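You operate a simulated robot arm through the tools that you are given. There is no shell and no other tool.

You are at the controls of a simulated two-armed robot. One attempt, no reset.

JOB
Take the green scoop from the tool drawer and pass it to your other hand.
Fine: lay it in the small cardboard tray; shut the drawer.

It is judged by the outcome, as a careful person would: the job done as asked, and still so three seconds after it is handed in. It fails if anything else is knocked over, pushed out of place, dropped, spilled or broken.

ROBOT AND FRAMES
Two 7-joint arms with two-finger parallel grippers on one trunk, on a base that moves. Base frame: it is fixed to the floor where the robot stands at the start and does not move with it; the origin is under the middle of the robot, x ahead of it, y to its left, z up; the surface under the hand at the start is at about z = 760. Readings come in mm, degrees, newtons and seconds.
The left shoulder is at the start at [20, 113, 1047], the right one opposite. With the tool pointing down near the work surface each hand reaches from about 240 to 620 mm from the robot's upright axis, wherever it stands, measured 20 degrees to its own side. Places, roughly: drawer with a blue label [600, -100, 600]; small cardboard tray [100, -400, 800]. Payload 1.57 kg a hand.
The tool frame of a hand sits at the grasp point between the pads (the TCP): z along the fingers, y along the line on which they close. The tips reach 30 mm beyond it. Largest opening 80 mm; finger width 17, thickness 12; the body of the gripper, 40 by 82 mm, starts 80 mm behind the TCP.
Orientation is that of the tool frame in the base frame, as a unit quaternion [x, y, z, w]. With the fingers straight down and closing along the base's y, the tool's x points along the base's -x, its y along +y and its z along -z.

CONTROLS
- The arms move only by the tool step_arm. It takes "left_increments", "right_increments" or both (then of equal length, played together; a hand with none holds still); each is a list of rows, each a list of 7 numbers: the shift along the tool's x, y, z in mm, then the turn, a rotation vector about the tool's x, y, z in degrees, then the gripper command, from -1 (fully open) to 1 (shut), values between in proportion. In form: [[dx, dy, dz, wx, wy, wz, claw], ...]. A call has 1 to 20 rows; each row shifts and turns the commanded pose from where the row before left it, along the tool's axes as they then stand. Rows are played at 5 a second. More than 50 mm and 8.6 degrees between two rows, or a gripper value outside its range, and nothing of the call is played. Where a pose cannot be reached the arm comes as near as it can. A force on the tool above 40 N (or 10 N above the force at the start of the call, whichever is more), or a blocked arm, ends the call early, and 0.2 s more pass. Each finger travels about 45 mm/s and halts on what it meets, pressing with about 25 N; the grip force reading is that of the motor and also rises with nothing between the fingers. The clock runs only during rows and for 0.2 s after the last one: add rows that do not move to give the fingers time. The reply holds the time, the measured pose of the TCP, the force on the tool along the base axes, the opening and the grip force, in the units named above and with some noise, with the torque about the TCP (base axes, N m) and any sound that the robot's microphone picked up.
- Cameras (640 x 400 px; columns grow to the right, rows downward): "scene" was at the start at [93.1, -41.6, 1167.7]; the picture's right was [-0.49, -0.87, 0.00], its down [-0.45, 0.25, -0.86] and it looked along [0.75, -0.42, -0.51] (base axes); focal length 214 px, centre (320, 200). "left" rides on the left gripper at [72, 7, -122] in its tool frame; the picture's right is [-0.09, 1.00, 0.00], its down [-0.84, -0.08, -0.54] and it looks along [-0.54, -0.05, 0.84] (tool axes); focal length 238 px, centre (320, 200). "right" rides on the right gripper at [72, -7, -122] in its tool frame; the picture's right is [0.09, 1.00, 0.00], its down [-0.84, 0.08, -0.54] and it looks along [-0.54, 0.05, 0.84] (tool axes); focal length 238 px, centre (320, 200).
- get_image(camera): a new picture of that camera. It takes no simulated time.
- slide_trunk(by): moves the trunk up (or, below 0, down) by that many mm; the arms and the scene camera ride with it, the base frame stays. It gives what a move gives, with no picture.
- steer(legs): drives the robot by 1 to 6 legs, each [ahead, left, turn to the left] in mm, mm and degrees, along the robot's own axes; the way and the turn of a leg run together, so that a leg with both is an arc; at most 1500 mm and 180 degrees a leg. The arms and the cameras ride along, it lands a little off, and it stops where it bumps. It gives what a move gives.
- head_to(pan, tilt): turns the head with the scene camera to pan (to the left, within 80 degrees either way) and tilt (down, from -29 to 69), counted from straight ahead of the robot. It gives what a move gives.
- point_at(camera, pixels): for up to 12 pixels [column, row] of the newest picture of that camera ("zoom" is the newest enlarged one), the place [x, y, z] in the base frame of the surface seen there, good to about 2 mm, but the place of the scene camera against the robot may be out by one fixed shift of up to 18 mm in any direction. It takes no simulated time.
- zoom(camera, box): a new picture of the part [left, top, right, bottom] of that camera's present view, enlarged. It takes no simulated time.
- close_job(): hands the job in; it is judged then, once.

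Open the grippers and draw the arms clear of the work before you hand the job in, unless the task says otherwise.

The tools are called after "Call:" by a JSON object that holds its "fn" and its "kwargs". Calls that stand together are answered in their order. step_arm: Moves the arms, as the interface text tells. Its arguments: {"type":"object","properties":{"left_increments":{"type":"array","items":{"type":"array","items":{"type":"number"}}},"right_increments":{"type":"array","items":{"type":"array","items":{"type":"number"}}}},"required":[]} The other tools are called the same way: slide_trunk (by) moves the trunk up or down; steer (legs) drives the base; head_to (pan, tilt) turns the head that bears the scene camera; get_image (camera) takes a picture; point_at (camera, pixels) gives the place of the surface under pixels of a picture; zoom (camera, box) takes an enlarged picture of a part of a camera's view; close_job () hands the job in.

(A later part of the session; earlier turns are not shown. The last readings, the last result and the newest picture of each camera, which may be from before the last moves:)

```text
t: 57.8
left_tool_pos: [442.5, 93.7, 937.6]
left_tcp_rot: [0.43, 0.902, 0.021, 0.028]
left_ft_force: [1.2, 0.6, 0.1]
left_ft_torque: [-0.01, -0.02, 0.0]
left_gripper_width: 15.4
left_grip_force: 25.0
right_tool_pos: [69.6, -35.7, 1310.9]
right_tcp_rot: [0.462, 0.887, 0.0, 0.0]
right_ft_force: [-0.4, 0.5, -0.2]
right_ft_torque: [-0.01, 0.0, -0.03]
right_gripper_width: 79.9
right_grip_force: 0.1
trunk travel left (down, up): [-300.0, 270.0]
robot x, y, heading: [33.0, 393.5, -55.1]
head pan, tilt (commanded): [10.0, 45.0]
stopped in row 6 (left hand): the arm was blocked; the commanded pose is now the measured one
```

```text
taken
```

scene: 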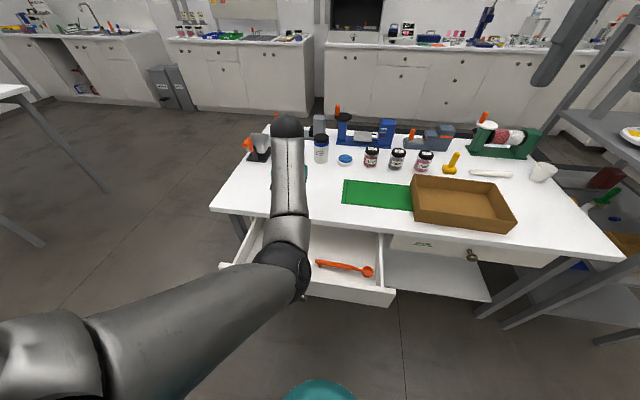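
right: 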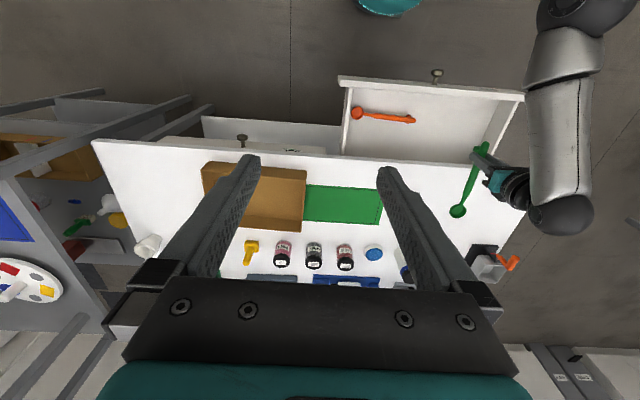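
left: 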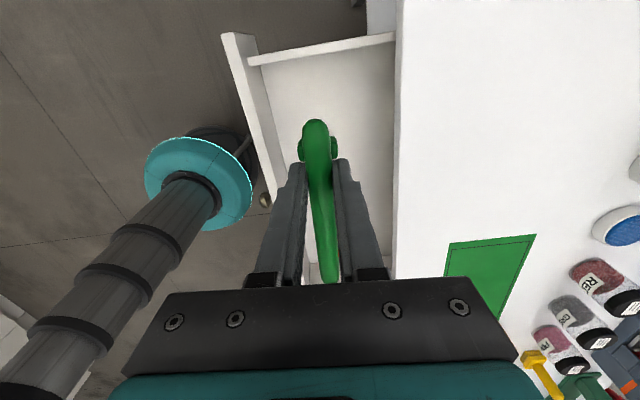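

The left arm reached a wrist limit here, so I choose the side-by-side hand-over instead: I turn the scoop back to point right, where the right hand can take the bowl-side half of the handle. I lower slightly, then yaw 94°.

Call:
{"fn": "step_arm", "kwargs": {"left_increments": [[0, 20, 15, 0, 0, 0, 1], [0, 10, 5, 0, 0, 0, 1], [0, 0, 0, 0.35, -0.12, 7.83, 1], [0, 0, 0, 0.35, -0.12, 7.83, 1], [0, 0, 0, 0.35, -0.12, 7.83, 1], [0, 0, 0, 0.35, -0.12, 7.83, 1], [0, 0, 0, 0.35, -0.12, 7.83, 1], [0, 0, 0, 0.35, -0.12, 7.83, 1], [0, 0, 0, 0.35, -0.12, 7.83, 1], [0, 0, 0, 0.35, -0.12, 7.83, 1], [0, 0, 0, 0.35, -0.12, 7.83, 1], [0, 0, 0, 0.35, -0.12, 7.83, 1], [0, 0, 0, 0.35, -0.12, 7.83, 1], [0, 0, 0, 0.35, -0.12, 7.83, 1], [0, 0, 0, 0, 0, 0, 1]]}}

Call:
{"fn": "get_image", "kwargs": {"camera": "scene"}}

Call:
{"fn": "get_image", "kwargs": {"camera": "right"}}

```text
t: 61.0
left_tool_pos: [464.8, 110.0, 918.6]
left_tcp_rot: [0.955, 0.298, -0.002, -0.001]
left_ft_force: [1.3, 0.0, 0.6]
left_ft_torque: [-0.01, 0.01, 0.03]
left_gripper_width: 15.7
left_grip_force: 25.3
right_tool_pos: [69.0, -35.0, 1310.4]
right_tcp_rot: [0.462, 0.887, 0.0, 0.0]
right_ft_force: [1.2, 0.6, 0.4]
right_ft_torque: [-0.03, -0.01, 0.0]
right_gripper_width: 80.0
right_grip_force: 0.2
trunk travel left (down, up): [-300.0, 270.0]
robot x, y, heading: [30.9, 393.3, -55.1]
head pan, tilt (commanded): [10.0, 45.0]
```

```text
taken
```

scene: 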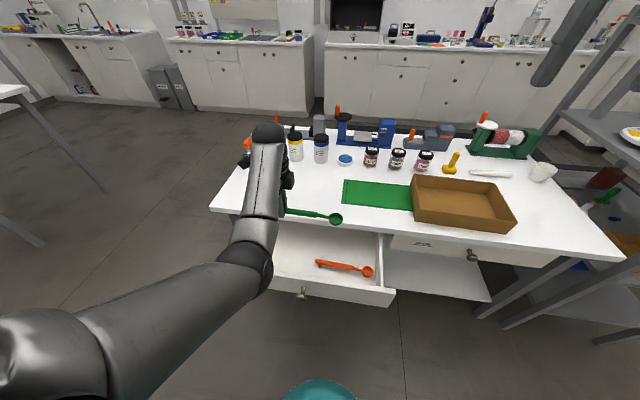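

```text
taken
```

right: 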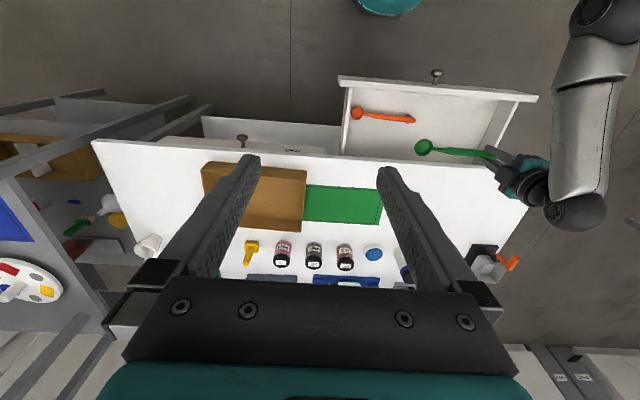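

The scoop points right again (bowl at (335,219)), left hand steady at [465,110,919]. Now I yaw the right hand 90° at its present safe place so its fingers will close across the handle.

Call:
{"fn": "step_arm", "kwargs": {"right_increments": [[0, 0, 0, 0, 0, -7.5, -1], [0, 0, 0, 0, 0, -7.5, -1], [0, 0, 0, 0, 0, -7.5, -1], [0, 0, 0, 0, 0, -7.5, -1], [0, 0, 0, 0, 0, -7.5, -1], [0, 0, 0, 0, 0, -7.5, -1], [0, 0, 0, 0, 0, -7.5, -1], [0, 0, 0, 0, 0, -7.5, -1], [0, 0, 0, 0, 0, -7.5, -1], [0, 0, 0, 0, 0, -7.5, -1], [0, 0, 0, 0, 0, -7.5, -1], [0, 0, 0, 0, 0, -7.5, -1], [0, 0, 0, 0, 0, 0, -1]]}}

Call:
{"fn": "get_image", "kwargs": {"camera": "right"}}

Call:
{"fn": "get_image", "kwargs": {"camera": "scene"}}

```text
t: 63.8
left_tool_pos: [463.8, 110.1, 919.1]
left_tcp_rot: [0.954, 0.3, -0.001, -0.001]
left_ft_force: [-0.5, 0.1, -0.6]
left_ft_torque: [0.05, -0.05, 0.02]
left_gripper_width: 15.5
left_grip_force: 25.0
right_tool_pos: [92.7, 135.5, 1244.2]
right_tcp_rot: [-0.301, 0.954, 0.0, 0.0]
right_ft_force: [-0.5, 0.3, -0.8]
right_ft_torque: [-0.02, 0.0, -0.03]
right_gripper_width: 80.1
right_grip_force: 0.1
right hand out of reach, approached as far as the arm can: row 6, 7, 8, 9, 10, 11, 12
trunk travel left (down, up): [-300.0, 270.0]
robot x, y, heading: [33.7, 391.1, -54.6]
head pan, tilt (commanded): [10.0, 45.0]
```

```text
taken
```

right: 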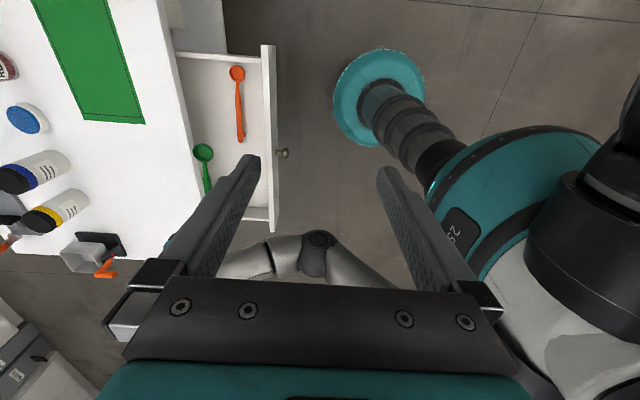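

```text
taken
```

scene: 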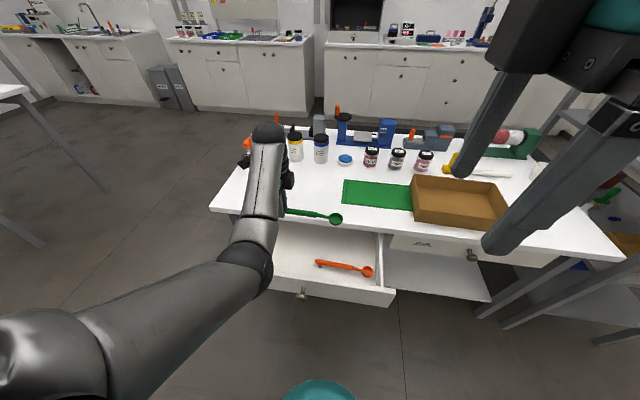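

The right hand took the orientation (x to the right) but was drawn in close at [93,136,1244]. I bring it forward and down in free air on the right side.

Call:
{"fn": "step_arm", "kwargs": {"right_increments": [[0, -38, 22, 0, 0, 0, -1], [0, -38, 22, 0, 0, 0, -1], [0, -38, 22, 0, 0, 0, -1], [0, -38, 22, 0, 0, 0, -1], [0, -38, 22, 0, 0, 0, -1], [0, 0, 0, 0, 0, 0, -1]]}}

Call:
{"fn": "get_image", "kwargs": {"camera": "right"}}

Call:
{"fn": "get_image", "kwargs": {"camera": "scene"}}

```text
t: 65.2
left_tool_pos: [464.5, 110.4, 918.1]
left_tcp_rot: [0.954, 0.299, -0.002, -0.001]
left_ft_force: [-0.4, -0.2, -0.9]
left_ft_torque: [-0.02, 0.02, 0.01]
left_gripper_width: 15.8
left_grip_force: 24.8
right_tool_pos: [170.5, 134.1, 1137.3]
right_tcp_rot: [-0.298, 0.954, -0.001, 0.001]
right_ft_force: [-0.9, 0.4, -0.1]
right_ft_torque: [-0.01, -0.01, 0.01]
right_gripper_width: 80.0
right_grip_force: 0.1
right hand out of reach, approached as far as the arm can: row 1, 2, 3, 4, 5
trunk travel left (down, up): [-300.0, 270.0]
robot x, y, heading: [34.0, 397.3, -55.2]
head pan, tilt (commanded): [10.0, 45.0]
```

```text
taken
```

right: 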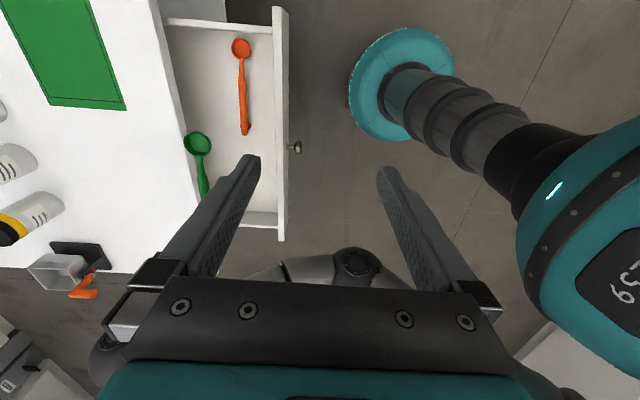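

```text
taken
```

scene: 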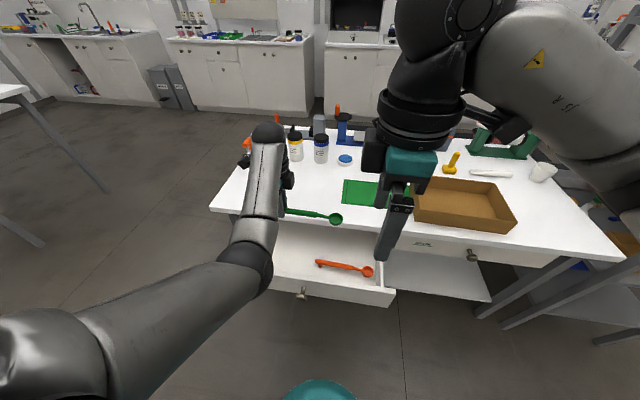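

The right arm's wrist roll limits this yaw direction (hand drawn inward), so I use a diagonal hand-over instead: scoop pointing ahead-right, right hand yawed the other way and leaning from its own side. First I yaw the right hand back to its neutral orientation while moving it right.

Call:
{"fn": "step_arm", "kwargs": {"right_increments": [[10, 0, -5, 0, 0, 7.5, -1], [10, 0, -5, 0, 0, 7.5, -1], [10, 0, -5, 0, 0, 7.5, -1], [10, 0, -5, 0, 0, 7.5, -1], [10, 0, -5, 0, 0, 7.5, -1], [0, 0, 0, 0, 0, 7.5, -1], [0, 0, 0, 0, 0, 7.5, -1], [0, 0, 0, 0, 0, 7.5, -1], [0, 0, 0, 0, 0, 7.5, -1], [0, 0, 0, 0, 0, 7.5, -1], [0, 0, 0, 0, 0, 7.5, -1], [0, 0, 0, 0, 0, 7.5, -1], [0, 0, 0, 0, 0, 0, -1]]}}

Call:
{"fn": "get_image", "kwargs": {"camera": "scene"}}

Call:
{"fn": "get_image", "kwargs": {"camera": "right"}}

```text
t: 68.0
left_tool_pos: [464.5, 111.7, 918.8]
left_tcp_rot: [0.954, 0.299, -0.001, -0.001]
left_ft_force: [0.4, -0.2, -0.3]
left_ft_torque: [0.0, 0.0, -0.05]
left_gripper_width: 15.6
left_grip_force: 25.2
right_tool_pos: [123.3, 117.0, 1161.0]
right_tcp_rot: [0.463, 0.886, 0.0, 0.0]
right_ft_force: [-1.0, 0.3, 1.3]
right_ft_torque: [0.0, 0.0, -0.02]
right_gripper_width: 80.0
right_grip_force: 0.0
trunk travel left (down, up): [-300.0, 270.0]
robot x, y, heading: [34.8, 398.4, -55.2]
head pan, tilt (commanded): [10.0, 45.0]
```

```text
taken
```

scene: 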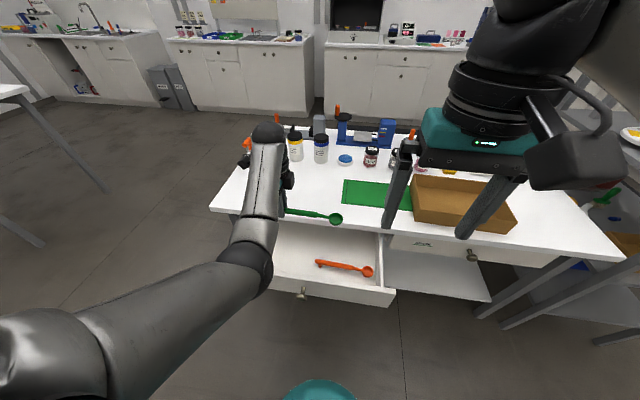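

```text
taken
```

right: 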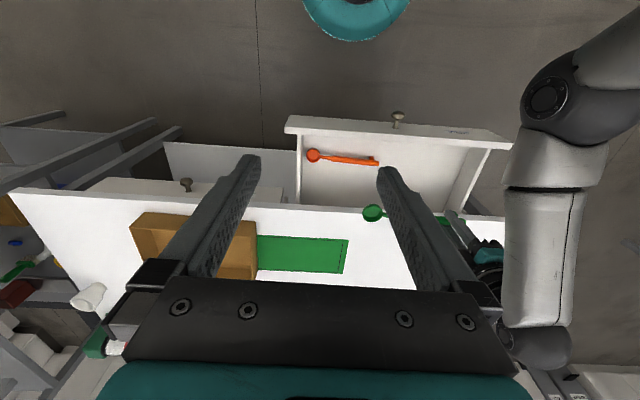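

Right hand is back in neutral orientation. I now yaw the left hand 45° so the scoop points ahead-right, while the right hand moves a bit forward and down, well apart from it.

Call:
{"fn": "step_arm", "kwargs": {"left_increments": [[0, 0, 0, 0, 0, -7.5, 1], [0, 0, 0, 0, 0, -7.5, 1], [0, 0, 0, 0, 0, -7.5, 1], [0, 0, 0, 0, 0, -7.5, 1], [0, 0, 0, 0, 0, -7.5, 1], [0, 0, 0, 0, 0, -7.5, 1], [0, 0, 0, 0, 0, 0, 1]], "right_increments": [[-20, -15, 10, 0, 0, 0, -1], [-20, -15, 10, 0, 0, 0, -1], [-20, -10, 10, 0, 0, 0, -1], [-20, 0, 10, 0, 0, 0, -1], [-20, 0, 10, 0, 0, 0, -1], [-20, 0, 10, 0, 0, 0, -1], [0, 0, 0, 0, 0, 0, -1]]}}

Call:
{"fn": "get_image", "kwargs": {"camera": "scene"}}

```text
t: 69.6
left_tool_pos: [464.4, 111.9, 918.4]
left_tcp_rot: [0.766, 0.642, -0.002, -0.001]
left_ft_force: [-0.1, -0.4, 0.2]
left_ft_torque: [0.05, 0.01, -0.01]
left_gripper_width: 15.6
left_grip_force: 24.9
right_tool_pos: [157.5, -5.0, 1102.8]
right_tcp_rot: [0.463, 0.887, 0.0, 0.0]
right_ft_force: [0.9, 0.5, 0.2]
right_ft_torque: [0.03, -0.01, -0.02]
right_gripper_width: 80.0
right_grip_force: 0.0
trunk travel left (down, up): [-300.0, 270.0]
robot x, y, heading: [28.9, 391.4, -54.9]
head pan, tilt (commanded): [10.0, 45.0]
```

```text
taken
```

scene: 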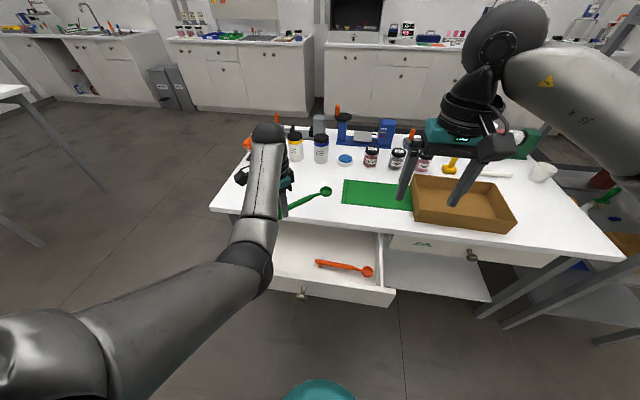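

Scoop points ahead-right now (bowl at (325,191)). I turn the right hand: 45° yaw toward the scoop's axis, then a 45° lean so it points left-forward-down.

Call:
{"fn": "step_arm", "kwargs": {"right_increments": [[0, 0, 0, 0, 0, 7.5, -1], [0, 0, 0, 0, 0, 7.5, -1], [0, 0, 0, 0, 0, 7.5, -1], [0, 0, 0, 0, 0, 7.5, -1], [0, 0, 0, 0, 0, 7.5, -1], [0, 0, 0, 0, 0, 7.5, -1], [0, 0, 0, -7.5, 0, 0, -1], [0, 0, 0, -7.5, 0, 0, -1], [0, 0, 0, -7.5, 0, 0, -1], [0, 0, 0, -7.5, 0, 0, -1], [0, 0, 0, -7.5, 0, 0, -1], [0, 0, 0, -7.5, 0, 0, -1], [0, 0, 0, 0, 0, 0, -1]]}}

Call:
{"fn": "get_image", "kwargs": {"camera": "scene"}}

Call:
{"fn": "get_image", "kwargs": {"camera": "right"}}

```text
t: 72.4
left_tool_pos: [465.6, 111.0, 918.1]
left_tcp_rot: [0.767, 0.642, 0.0, -0.002]
left_ft_force: [0.3, 0.2, -0.1]
left_ft_torque: [0.04, -0.03, 0.0]
left_gripper_width: 15.3
left_grip_force: 25.3
right_tool_pos: [159.5, -4.8, 1103.8]
right_tcp_rot: [0.707, 0.594, 0.247, 0.294]
right_ft_force: [-0.2, -0.5, 0.1]
right_ft_torque: [-0.01, 0.0, 0.01]
right_gripper_width: 79.8
right_grip_force: 0.0
trunk travel left (down, up): [-300.0, 270.0]
robot x, y, heading: [36.8, 393.7, -55.1]
head pan, tilt (commanded): [10.0, 45.0]
```

```text
taken
```

scene: 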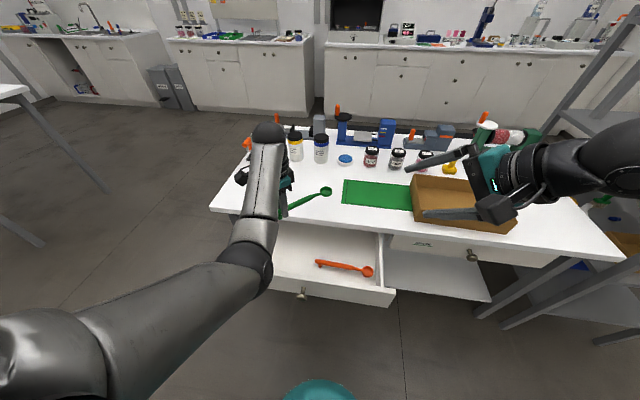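

```text
taken
```

right: 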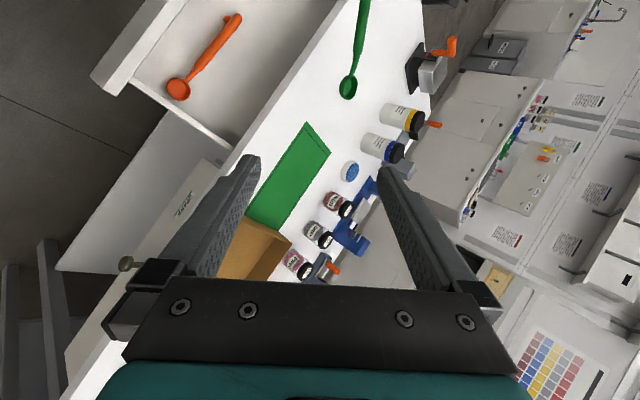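

The right hand reached the diagonal, leaning pose without limits. Before approaching, I measure the left forearm and the scoop from both cameras to plan clearances.

Call:
{"fn": "point_at", "kwargs": {"camera": "right", "pixels": [[361, 15], [358, 35], [355, 55], [352, 72], [349, 88]]}}

Call:
{"fn": "point_at", "kwargs": {"camera": "scene", "pixels": [[268, 265], [250, 255], [278, 235], [265, 200], [280, 180], [268, 135], [292, 205], [310, 197], [325, 191], [288, 178]]}}

Call:
{"fn": "zoom", "kwargs": {"camera": "scene", "box": [210, 110, 350, 290]}}

```text
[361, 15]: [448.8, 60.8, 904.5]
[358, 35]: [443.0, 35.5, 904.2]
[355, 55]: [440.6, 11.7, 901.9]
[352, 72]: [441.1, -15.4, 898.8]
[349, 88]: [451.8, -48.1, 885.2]
```

```text
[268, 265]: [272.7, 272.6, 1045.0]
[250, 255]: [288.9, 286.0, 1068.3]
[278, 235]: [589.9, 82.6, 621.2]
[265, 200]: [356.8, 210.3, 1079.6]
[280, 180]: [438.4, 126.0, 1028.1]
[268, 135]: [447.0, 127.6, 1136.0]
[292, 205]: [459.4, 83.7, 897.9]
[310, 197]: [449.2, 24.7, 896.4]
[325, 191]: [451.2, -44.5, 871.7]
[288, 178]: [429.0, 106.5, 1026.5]
```

```text
2.22 times, centred on (280, 200) of scene
```

zoom: 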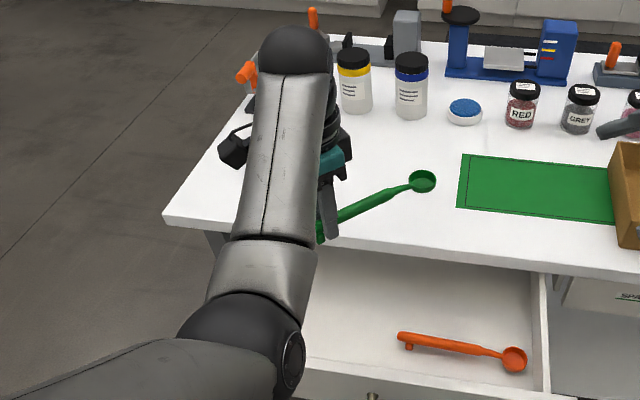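

Handle points from the right camera ([449,61,905], [443,36,904]) agree with the plan. I lean the right hand 10° more for clearance to the left forearm, then advance it to a waypoint beside the bowl end, still short of the scoop.

Call:
{"fn": "step_arm", "kwargs": {"right_increments": [[0, 0, 0, -5, 0, 0, -1], [0, 0, 0, -5, 0, 0, -1], [-1.9, -0.6, 40, 0, 0, 0, -1], [-1.9, -0.6, 40, 0, 0, 0, -1], [-1.9, -0.6, 40, 0, 0, 0, -1], [-1.9, -0.6, 40, 0, 0, 0, -1], [-1.9, -0.6, 40, 0, 0, 0, -1], [-1.9, -0.6, 40, 0, 0, 0, -1], [-1.9, -0.6, 40, 0, 0, 0, -1], [0, 0, 0, 0, 0, 0, -1]]}}

Call:
{"fn": "get_image", "kwargs": {"camera": "right"}}

Call:
{"fn": "get_image", "kwargs": {"camera": "scene"}}

Call:
{"fn": "get_image", "kwargs": {"camera": "left"}}

```text
t: 74.6
left_tool_pos: [464.9, 111.2, 917.3]
left_tcp_rot: [0.768, 0.641, -0.001, -0.001]
left_ft_force: [0.4, 0.4, -0.1]
left_ft_torque: [0.02, -0.02, -0.02]
left_gripper_width: 15.5
left_grip_force: 24.8
right_tool_pos: [380.1, -56.1, 939.4]
right_tcp_rot: [0.679, 0.571, 0.297, 0.355]
right_ft_force: [-0.3, 0.3, 0.7]
right_ft_torque: [0.0, -0.01, -0.01]
right_gripper_width: 80.2
right_grip_force: 0.0
trunk travel left (down, up): [-300.0, 270.0]
robot x, y, heading: [33.7, 390.0, -55.1]
head pan, tilt (commanded): [10.0, 45.0]
```

```text
taken
```

right: 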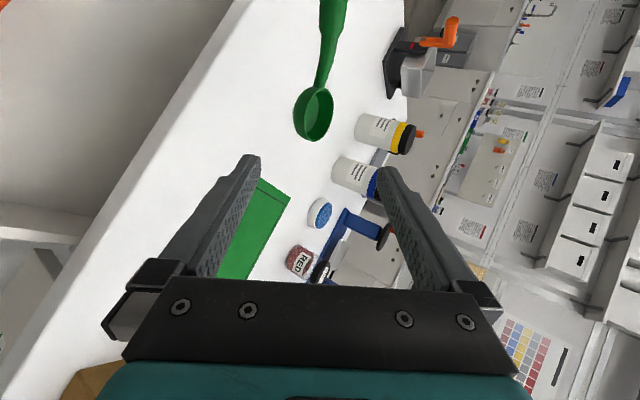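

```text
taken
```

scene: 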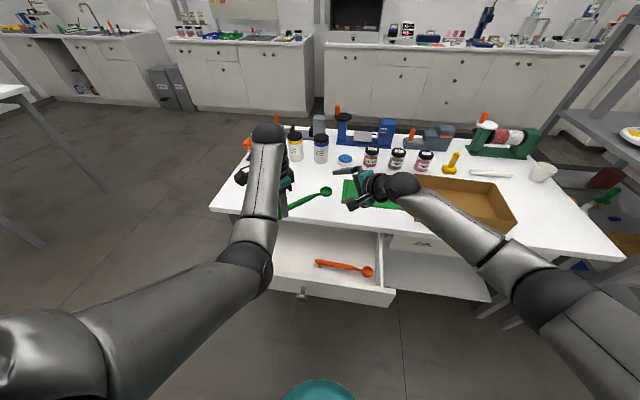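

```text
taken
```

left: 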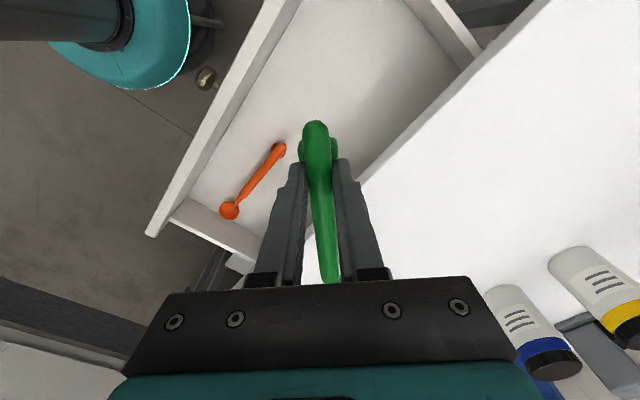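

Right hand is at the waypoint; in its view the bowl is at (314,113), with the handle going up at (330,20). I slide it 108 mm along the scoop's axis, still 50 mm short in depth.

Call:
{"fn": "step_arm", "kwargs": {"right_increments": [[36, 0, 0, 0, 0, 0, -1], [36, 0, 0, 0, 0, 0, -1], [36, 0, 0, 0, 0, 0, -1], [0, 0, 0, 0, 0, 0, -1]]}}

Call:
{"fn": "get_image", "kwargs": {"camera": "right"}}

Call:
{"fn": "zoom", "kwargs": {"camera": "scene", "box": [210, 110, 450, 290]}}

```text
t: 75.6
left_tool_pos: [464.7, 111.5, 916.2]
left_tcp_rot: [0.768, 0.64, -0.001, -0.002]
left_ft_force: [0.0, 1.0, -1.1]
left_ft_torque: [-0.02, 0.03, 0.0]
left_gripper_width: 15.6
left_grip_force: 24.8
right_tool_pos: [397.3, 48.4, 939.1]
right_tcp_rot: [0.68, 0.569, 0.297, 0.355]
right_ft_force: [-0.2, -0.5, 0.6]
right_ft_torque: [0.0, 0.01, 0.04]
right_gripper_width: 79.9
right_grip_force: 0.0
trunk travel left (down, up): [-300.0, 270.0]
robot x, y, heading: [34.0, 394.9, -55.0]
head pan, tilt (commanded): [10.0, 45.0]
```

```text
taken
```

right: 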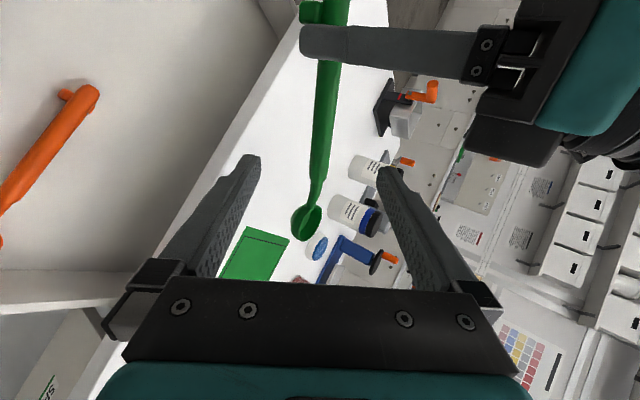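

```text
2.22 times, centred on (330, 200) of scene
```

zoom: 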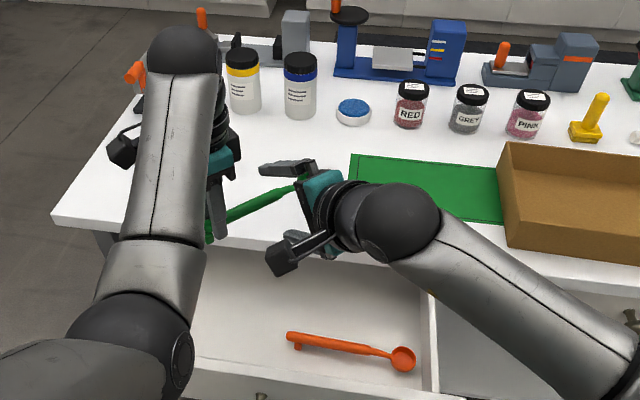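

The handle runs through my right hand's grasp column (≈321 at row 152), between open fingers, and the left finger is well clear at rows 28–58. I read handle points in this view to fine-align.

Call:
{"fn": "point_at", "kwargs": {"camera": "right", "pixels": [[323, 100], [322, 125], [321, 152], [320, 170], [318, 185], [306, 222], [312, 152], [330, 152]]}}

Call:
{"fn": "zoom", "kwargs": {"camera": "right", "box": [220, 0, 420, 250]}}

```text
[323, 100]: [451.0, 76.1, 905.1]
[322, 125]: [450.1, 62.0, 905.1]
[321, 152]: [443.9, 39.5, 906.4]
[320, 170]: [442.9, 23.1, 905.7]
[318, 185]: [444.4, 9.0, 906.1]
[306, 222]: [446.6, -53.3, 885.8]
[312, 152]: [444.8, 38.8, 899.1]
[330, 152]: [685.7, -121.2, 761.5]
```

```text
1.60 times, centred on (320, 125) of right
```

zoom: 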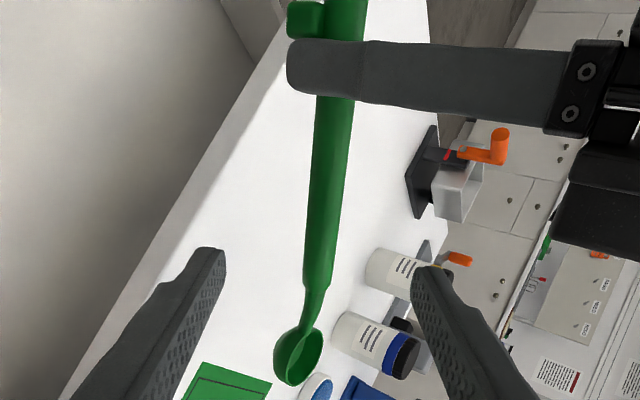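

Handle centre is 64 mm ahead of the right TCP and within 1 mm sideways. I advance 50 mm along the tool axis with fingers open.

Call:
{"fn": "step_arm", "kwargs": {"right_increments": [[2, 1, 17, 0, 0, 0, -1], [1, 0, 17, 0, 0, 0, -1], [0, 0, 16, 0, 0, 0, -1], [0, 0, 0, 0, 0, 0, -1]]}}

Call:
{"fn": "get_image", "kwargs": {"camera": "right"}}

Call:
{"fn": "zoom", "kwargs": {"camera": "scene", "box": [210, 110, 450, 290]}}

```text
t: 76.6
left_tool_pos: [466.4, 110.4, 919.5]
left_tcp_rot: [0.767, 0.641, -0.001, -0.001]
left_ft_force: [0.0, 0.0, -0.2]
left_ft_torque: [0.03, -0.03, 0.06]
left_gripper_width: 15.6
left_grip_force: 24.5
right_tool_pos: [440.1, 43.8, 910.4]
right_tcp_rot: [0.679, 0.57, 0.297, 0.353]
right_ft_force: [-0.5, -0.3, 0.6]
right_ft_torque: [-0.01, -0.02, 0.0]
right_gripper_width: 80.0
right_grip_force: 0.0
trunk travel left (down, up): [-300.0, 270.0]
robot x, y, heading: [32.6, 393.5, -55.0]
head pan, tilt (commanded): [10.0, 45.0]
```

```text
taken
```

right: 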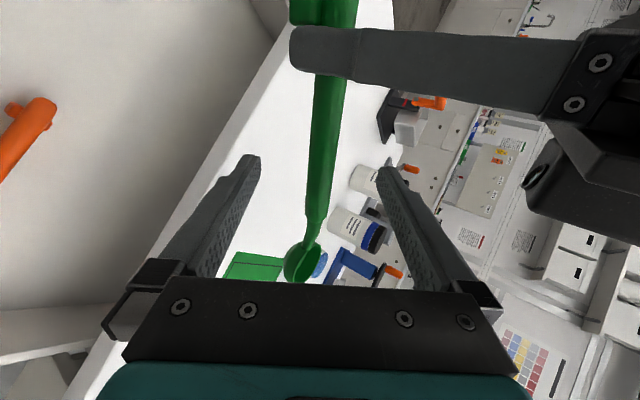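

```text
2.22 times, centred on (330, 200) of scene
```

zoom: 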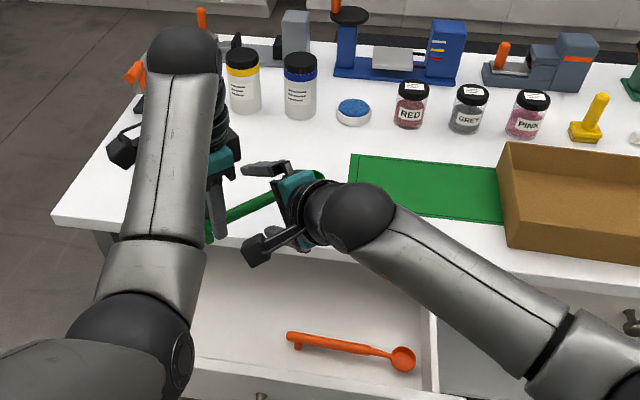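

The handle at (320,181) is centred between the right fingers. I close the right gripper on it while the left keeps holding.

Call:
{"fn": "step_arm", "kwargs": {"right_increments": [[0, 0, 0, 0, 0, 0, 0], [0, 0, 0, 0, 0, 0, 0.4], [0, 0, 0, 0, 0, 0, 0.6], [0, 0, 0, 0, 0, 0, 1], [0, 0, 0, 0, 0, 0, 1], [0, 0, 0, 0, 0, 0, 1], [0, 0, 0, 0, 0, 0, 1]]}}

Call:
{"fn": "get_image", "kwargs": {"camera": "right"}}

```text
t: 78.2
left_tool_pos: [464.8, 110.7, 917.9]
left_tcp_rot: [0.767, 0.641, -0.001, -0.002]
left_ft_force: [-0.2, 0.3, -0.6]
left_ft_torque: [-0.09, 0.04, -0.02]
left_gripper_width: 15.5
left_grip_force: 25.2
right_tool_pos: [439.3, 45.3, 909.6]
right_tcp_rot: [0.68, 0.57, 0.297, 0.354]
right_ft_force: [0.7, -0.1, -1.0]
right_ft_torque: [0.12, -0.02, -0.02]
right_gripper_width: 15.6
right_grip_force: 24.7
trunk travel left (down, up): [-300.0, 270.0]
robot x, y, heading: [32.1, 391.9, -55.0]
head pan, tilt (commanded): [10.0, 45.0]
```

```text
taken
```

right: 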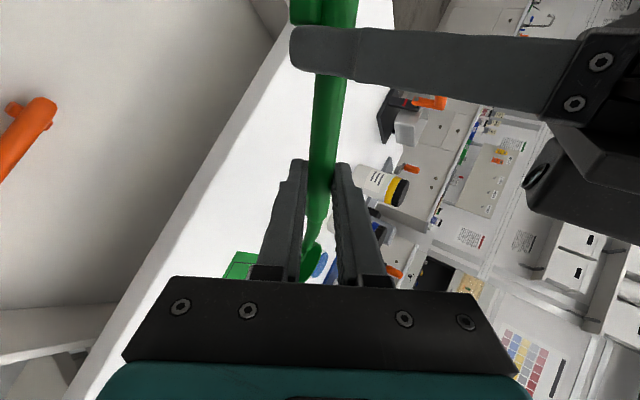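

Both hands hold the handle with negligible force between them (15.5 / 15.6 mm). I open the left fingers.

Call:
{"fn": "step_arm", "kwargs": {"left_increments": [[0, 0, 0, 0, 0, 0, 0.5], [0, 0, 0, 0, 0, 0, 0], [0, 0, 0, 0, 0, 0, -0.4], [0, 0, 0, 0, 0, 0, -0.6], [0, 0, 0, 0, 0, 0, -0.6], [0, 0, 0, 0, 0, 0, -0.6]]}}

Call:
{"fn": "get_image", "kwargs": {"camera": "right"}}

Call:
{"fn": "get_image", "kwargs": {"camera": "left"}}

```text
t: 79.6
left_tool_pos: [465.2, 111.4, 917.9]
left_tcp_rot: [0.767, 0.642, -0.001, -0.002]
left_ft_force: [0.4, 0.9, 0.8]
left_ft_torque: [-0.01, 0.0, -0.05]
left_gripper_width: 64.0
left_grip_force: 0.0
right_tool_pos: [439.1, 44.4, 910.5]
right_tcp_rot: [0.68, 0.57, 0.296, 0.354]
right_ft_force: [-0.1, -0.2, 0.0]
right_ft_torque: [-0.02, 0.0, -0.03]
right_gripper_width: 15.4
right_grip_force: 25.6
trunk travel left (down, up): [-300.0, 270.0]
robot x, y, heading: [36.5, 393.4, -54.9]
head pan, tilt (commanded): [10.0, 45.0]
```

```text
taken
```

right: 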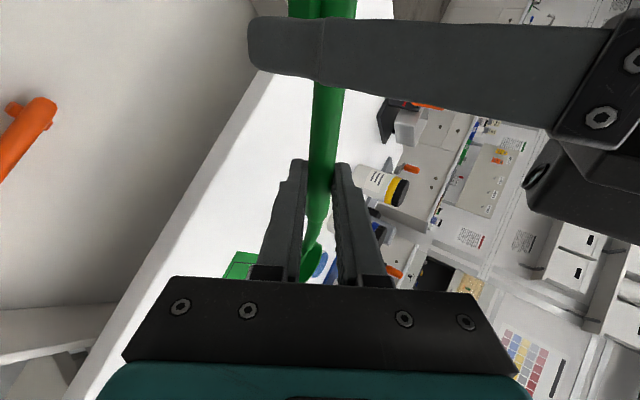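

```text
taken
```

left: 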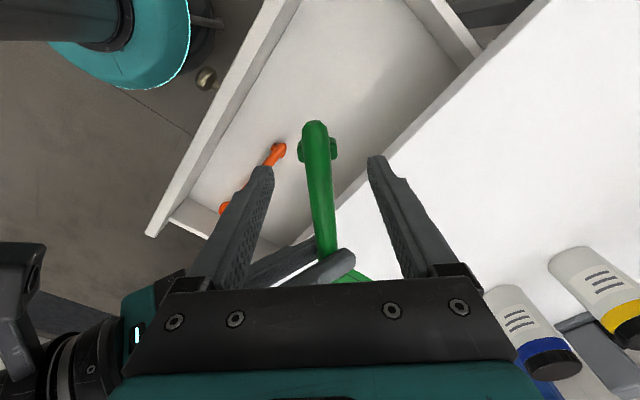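

The right hand holds the scoop alone, steady. I lower the right hand so the handle drops out below the left fingers, then carry it to the right and up.

Call:
{"fn": "step_arm", "kwargs": {"right_increments": [[0, -20, 14, 0, 0, 0, 1], [0, -20, 14, 0, 0, 0, 1], [0, -16, 11.5, 0, 0, 0, 1], [-28, -16, -23, 0, 0, 0, 1], [-28, -16, -23, 0, 0, 0, 1], [-28, -16, -23, 0, 0, 0, 1], [-28, -16, -23, 0, 0, 0, 1], [0, 0, 0, 0, 0, 0, 1]]}}

Call:
{"fn": "get_image", "kwargs": {"camera": "scene"}}

Call:
{"fn": "get_image", "kwargs": {"camera": "left"}}

Call:
{"fn": "get_image", "kwargs": {"camera": "right"}}

```text
t: 81.4
left_tool_pos: [465.3, 111.7, 918.0]
left_tcp_rot: [0.767, 0.641, -0.002, -0.001]
left_ft_force: [0.8, -0.1, -0.6]
left_ft_torque: [-0.02, -0.01, 0.01]
left_gripper_width: 64.1
left_grip_force: 0.0
right_tool_pos: [310.5, -44.9, 842.7]
right_tcp_rot: [0.679, 0.57, 0.297, 0.354]
right_ft_force: [0.2, -0.9, 0.5]
right_ft_torque: [-0.03, -0.01, 0.04]
right_gripper_width: 15.7
right_grip_force: 25.0
trunk travel left (down, up): [-300.0, 270.0]
robot x, y, heading: [33.3, 393.6, -55.0]
head pan, tilt (commanded): [10.0, 45.0]
```

```text
taken
```

scene: 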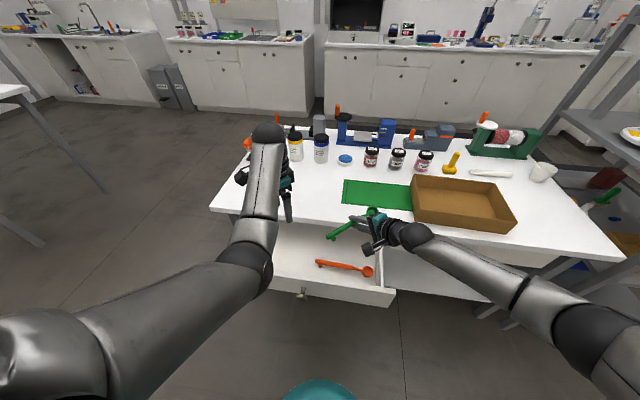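

```text
taken
```

left: 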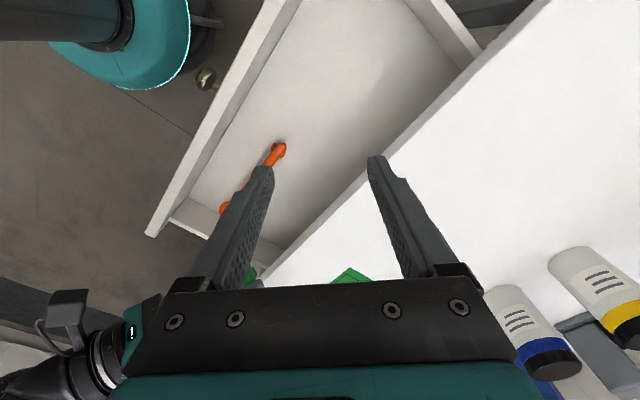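

```text
taken
```

right: 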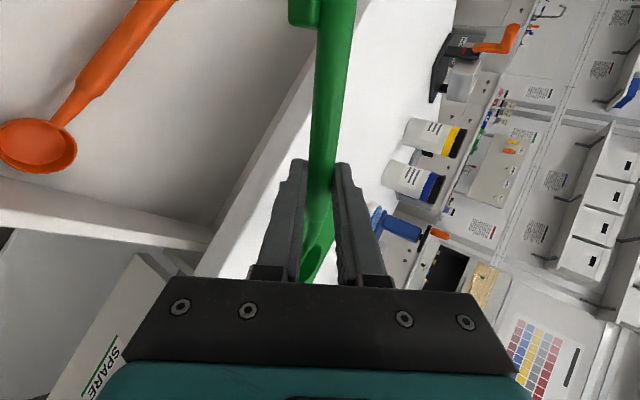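

The scoop is clear of the left hand, held by the right at [310,-45,843]. I raise it and draw it back toward the robot's right side to a safe carrying place.

Call:
{"fn": "step_arm", "kwargs": {"right_increments": [[0, 24, -17, 0, 0, 0, 1], [0, 24, -17, 0, 0, 0, 1], [0, 24, -17, 0, 0, 0, 1], [0, 24, -17, 0, 0, 0, 1], [0, 24, -17, 0, 0, 0, 1], [0, -16, -33, 0, 0, 0, 1], [0, -16, -33, 0, 0, 0, 1], [0, -16, -33, 0, 0, 0, 1], [0, 0, 0, 0, 0, 0, 1]]}}

Call:
{"fn": "get_image", "kwargs": {"camera": "scene"}}

```text
t: 83.4
left_tool_pos: [465.5, 109.9, 918.3]
left_tcp_rot: [0.767, 0.641, -0.001, -0.001]
left_ft_force: [0.0, -0.6, -0.4]
left_ft_torque: [0.0, -0.02, -0.01]
left_gripper_width: 64.0
left_grip_force: 0.1
right_tool_pos: [202.7, -26.0, 1005.7]
right_tcp_rot: [0.68, 0.57, 0.296, 0.354]
right_ft_force: [-0.1, -0.7, -0.1]
right_ft_torque: [0.02, -0.01, 0.01]
right_gripper_width: 15.3
right_grip_force: 25.1
trunk travel left (down, up): [-300.0, 270.0]
robot x, y, heading: [33.8, 396.0, -55.2]
head pan, tilt (commanded): [10.0, 45.0]
```

```text
taken
```

scene: 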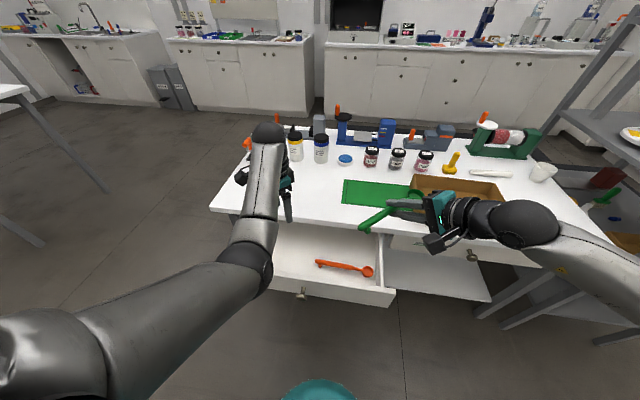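

Now the drawer: with the scoop held safely in the right hand, I close the left fingers and yaw the left hand to neutral, preparing to push the drawer's knob. Then I back the base up so the hand can come down in front of the knob.

Call:
{"fn": "step_arm", "kwargs": {"left_increments": [[0, 0, 5, 0, 0, -7.5, 0], [0, 0, 5, 0, 0, -7.5, 0.5], [0, 0, 5, 0, 0, -7.5, 1], [0, 0, 5, 0, 0, -7.5, 1], [0, 0, 0, 0, 0, -7.5, 1], [0, 0, 0, 0, 0, -7.5, 1], [0, 0, 0, 0, 0, 0, 1]]}}

Call:
{"fn": "steer", "kwargs": {"legs": [[-240, 0, 0]]}}

Call:
{"fn": "get_image", "kwargs": {"camera": "scene"}}

```text
t: 85.0
left_tool_pos: [465.8, 109.7, 898.7]
left_tcp_rot: [0.462, 0.887, 0.0, -0.001]
left_ft_force: [-0.2, 0.7, 0.1]
left_ft_torque: [-0.04, 0.01, 0.0]
left_gripper_width: 0.0
left_grip_force: 21.3
right_tool_pos: [202.6, -25.7, 1006.1]
right_tcp_rot: [0.68, 0.569, 0.297, 0.354]
right_ft_force: [-0.4, -0.1, -0.1]
right_ft_torque: [0.02, -0.01, -0.01]
right_gripper_width: 15.6
right_grip_force: 25.0
trunk travel left (down, up): [-300.0, 270.0]
robot x, y, heading: [31.9, 396.4, -55.0]
head pan, tilt (commanded): [10.0, 45.0]
```

```text
t: 86.8
left_tool_pos: [329.7, 303.4, 899.0]
left_tcp_rot: [0.464, 0.886, 0.0, -0.002]
left_ft_force: [0.1, 0.6, -0.1]
left_ft_torque: [0.01, -0.04, -0.01]
left_gripper_width: 0.0
left_grip_force: 21.3
right_tool_pos: [67.7, 167.7, 1005.7]
right_tcp_rot: [0.68, 0.57, 0.296, 0.354]
right_ft_force: [0.2, 0.1, 0.2]
right_ft_torque: [0.0, 0.01, -0.01]
right_gripper_width: 15.7
right_grip_force: 24.3
trunk travel left (down, up): [-300.0, 270.0]
robot x, y, heading: [-102.0, 588.5, -55.2]
head pan, tilt (commanded): [10.0, 45.0]
```

```text
taken
```

scene: 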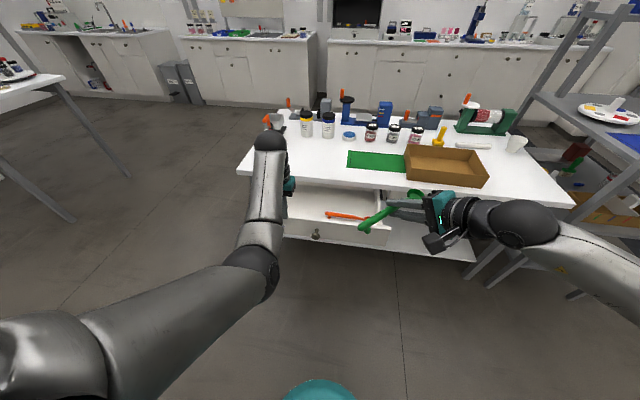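

Backed up cleanly; the knob is at (317,235). I lower the trunk 150 mm so the closed left fingers come down toward knob height.

Call:
{"fn": "slide_trunk", "kwargs": {"by": -150}}

Call:
{"fn": "step_arm", "kwargs": {"left_increments": [[0, -38, 10, 0, 0, 0, 1], [0, -38, 10, 0, 0, 0, 1], [0, 0, 20, 0, 0, 0, 1], [0, 0, 18, 0, 0, 0, 1], [0, 0, 0, 0, 0, 0, 1]]}}

Call:
{"fn": "get_image", "kwargs": {"camera": "left"}}

Call:
{"fn": "get_image", "kwargs": {"camera": "scene"}}

```text
t: 88.5
left_tool_pos: [329.3, 302.6, 748.7]
left_tcp_rot: [0.464, 0.886, -0.001, -0.001]
left_ft_force: [0.2, 0.5, 0.3]
left_ft_torque: [-0.02, 0.0, 0.03]
left_gripper_width: 0.0
left_grip_force: 21.4
right_tool_pos: [68.2, 166.6, 855.0]
right_tcp_rot: [0.68, 0.569, 0.296, 0.354]
right_ft_force: [-0.2, 0.5, -0.2]
right_ft_torque: [-0.04, 0.03, 0.0]
right_gripper_width: 15.5
right_grip_force: 24.6
trunk travel left (down, up): [-150.0, 420.0]
robot x, y, heading: [-100.4, 586.5, -54.9]
head pan, tilt (commanded): [10.0, 45.0]
```

```text
t: 89.7
left_tool_pos: [267.0, 260.3, 689.9]
left_tcp_rot: [0.464, 0.886, 0.0, -0.003]
left_ft_force: [-0.2, 0.1, 0.3]
left_ft_torque: [0.01, 0.01, 0.0]
left_gripper_width: 0.1
left_grip_force: 21.2
right_tool_pos: [68.4, 166.4, 856.6]
right_tcp_rot: [0.68, 0.57, 0.296, 0.354]
right_ft_force: [-0.1, -0.3, -0.6]
right_ft_torque: [0.03, 0.03, 0.01]
right_gripper_width: 15.7
right_grip_force: 25.4
trunk travel left (down, up): [-150.0, 420.0]
robot x, y, heading: [-100.4, 588.1, -55.1]
head pan, tilt (commanded): [10.0, 45.0]
```

```text
taken
```

left: 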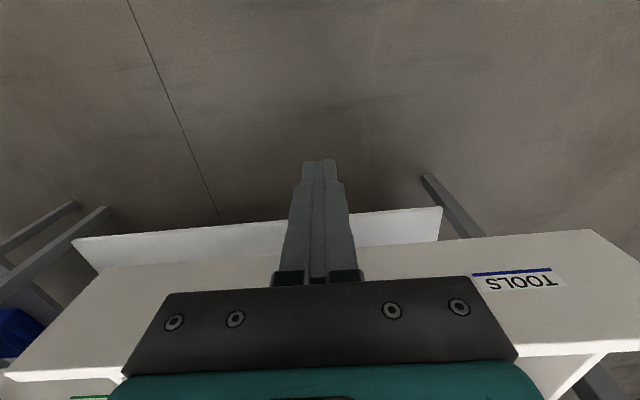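

```text
taken
```

scene: 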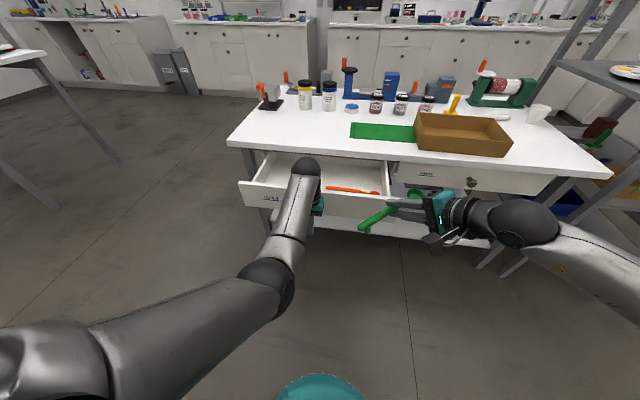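

The closed left fingers are lined up with the knob (u≈369, tips z≈660), 73 mm in front of it. I drive ahead slowly: first 60 mm to approach, checking.

Call:
{"fn": "steer", "kwargs": {"legs": [[60, 0, 0]]}}

Call:
{"fn": "zoom", "kwargs": {"camera": "scene", "box": [220, 130, 440, 270]}}

Call:
{"fn": "get_image", "kwargs": {"camera": "right"}}

```text
t: 90.7
left_tool_pos: [300.2, 211.6, 688.9]
left_tcp_rot: [0.464, 0.886, 0.0, -0.002]
left_ft_force: [-0.2, -0.5, 0.5]
left_ft_torque: [0.0, -0.02, 0.0]
left_gripper_width: 0.1
left_grip_force: 21.4
right_tool_pos: [101.0, 116.7, 855.2]
right_tcp_rot: [0.68, 0.57, 0.296, 0.354]
right_ft_force: [-0.3, 0.2, 0.2]
right_ft_torque: [0.0, 0.0, 0.02]
right_gripper_width: 15.5
right_grip_force: 24.2
trunk travel left (down, up): [-150.0, 420.0]
robot x, y, heading: [-69.3, 539.8, -55.1]
head pan, tilt (commanded): [10.0, 45.0]
```

```text
2.86 times, centred on (330, 200) of scene
```

zoom: 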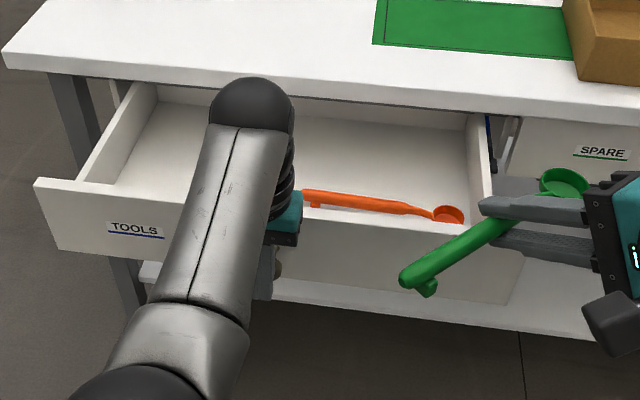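

```text
taken
```

right: 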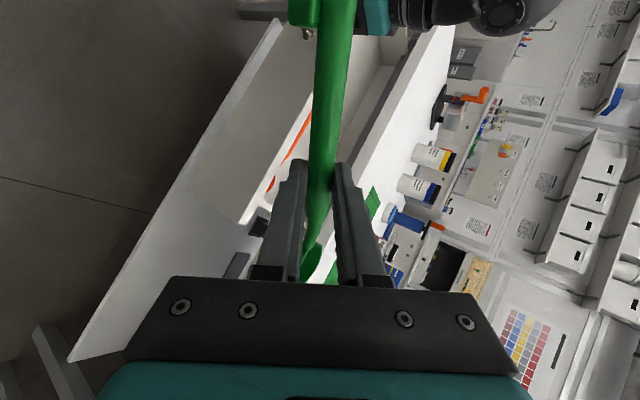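

Hand is about 14 mm from the knob, aligned. I drive forward 100 mm, pushing the drawer in, and check force and alignment.

Call:
{"fn": "steer", "kwargs": {"legs": [[100, 0, 0]]}}

Call:
{"fn": "zoom", "kwargs": {"camera": "scene", "box": [220, 130, 440, 270]}}

Call:
{"fn": "get_image", "kwargs": {"camera": "left"}}

```text
t: 91.9
left_tool_pos: [358.2, 130.0, 688.9]
left_tcp_rot: [0.464, 0.886, 0.0, -0.001]
left_ft_force: [0.4, -0.2, -0.8]
left_ft_torque: [0.06, -0.02, -0.01]
left_gripper_width: 0.2
left_grip_force: 21.3
right_tool_pos: [158.7, 35.3, 855.6]
right_tcp_rot: [0.679, 0.57, 0.296, 0.355]
right_ft_force: [-0.2, 0.5, -0.4]
right_ft_torque: [-0.02, 0.01, -0.01]
right_gripper_width: 15.6
right_grip_force: 24.8
trunk travel left (down, up): [-150.0, 420.0]
robot x, y, heading: [-9.0, 457.3, -55.2]
head pan, tilt (commanded): [10.0, 45.0]
```

```text
2.86 times, centred on (330, 200) of scene
```

zoom: 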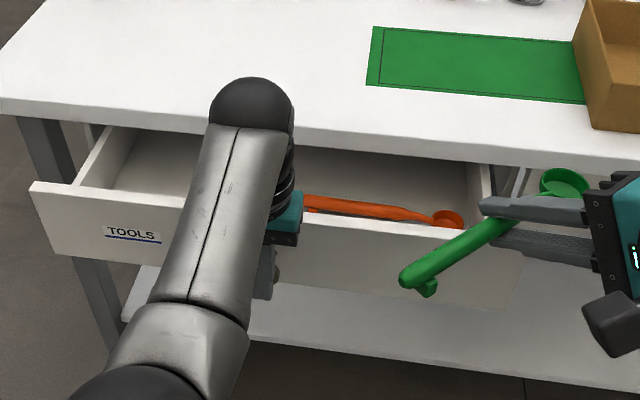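

```text
taken
```

left: 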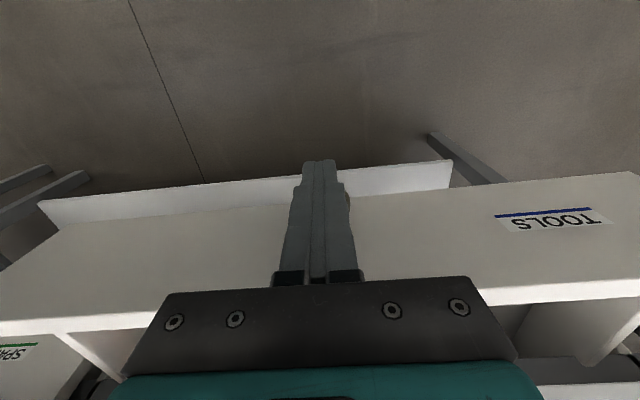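

The drawer slides in with almost no force. I drive another 100 mm.

Call:
{"fn": "steer", "kwargs": {"legs": [[100, 0, 0]]}}

Call:
{"fn": "get_image", "kwargs": {"camera": "scene"}}

Call:
{"fn": "get_image", "kwargs": {"camera": "left"}}

```text
t: 93.0
left_tool_pos: [415.1, 48.6, 688.9]
left_tcp_rot: [0.464, 0.886, -0.001, -0.002]
left_ft_force: [0.0, 0.2, 0.1]
left_ft_torque: [-0.01, 0.0, -0.02]
left_gripper_width: 0.0
left_grip_force: 21.5
right_tool_pos: [215.0, -43.8, 854.7]
right_tcp_rot: [0.68, 0.57, 0.296, 0.354]
right_ft_force: [-0.5, 0.1, -0.7]
right_ft_torque: [0.02, -0.01, 0.0]
right_gripper_width: 15.5
right_grip_force: 25.3
trunk travel left (down, up): [-150.0, 420.0]
robot x, y, heading: [49.6, 374.1, -55.0]
head pan, tilt (commanded): [10.0, 45.0]
```

```text
taken
```

scene: 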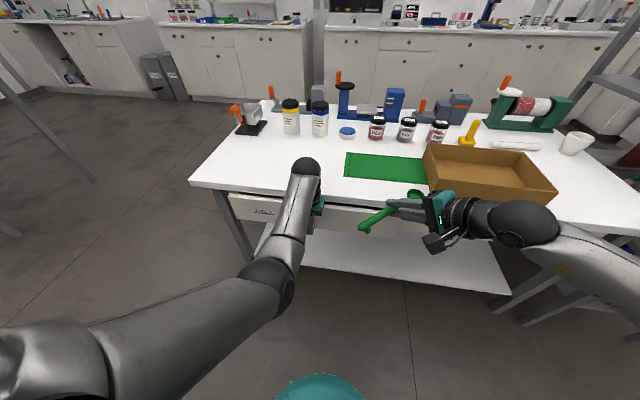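

```text
taken
```

left: 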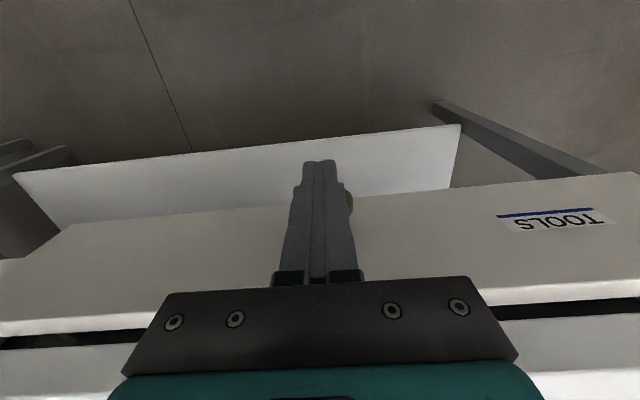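

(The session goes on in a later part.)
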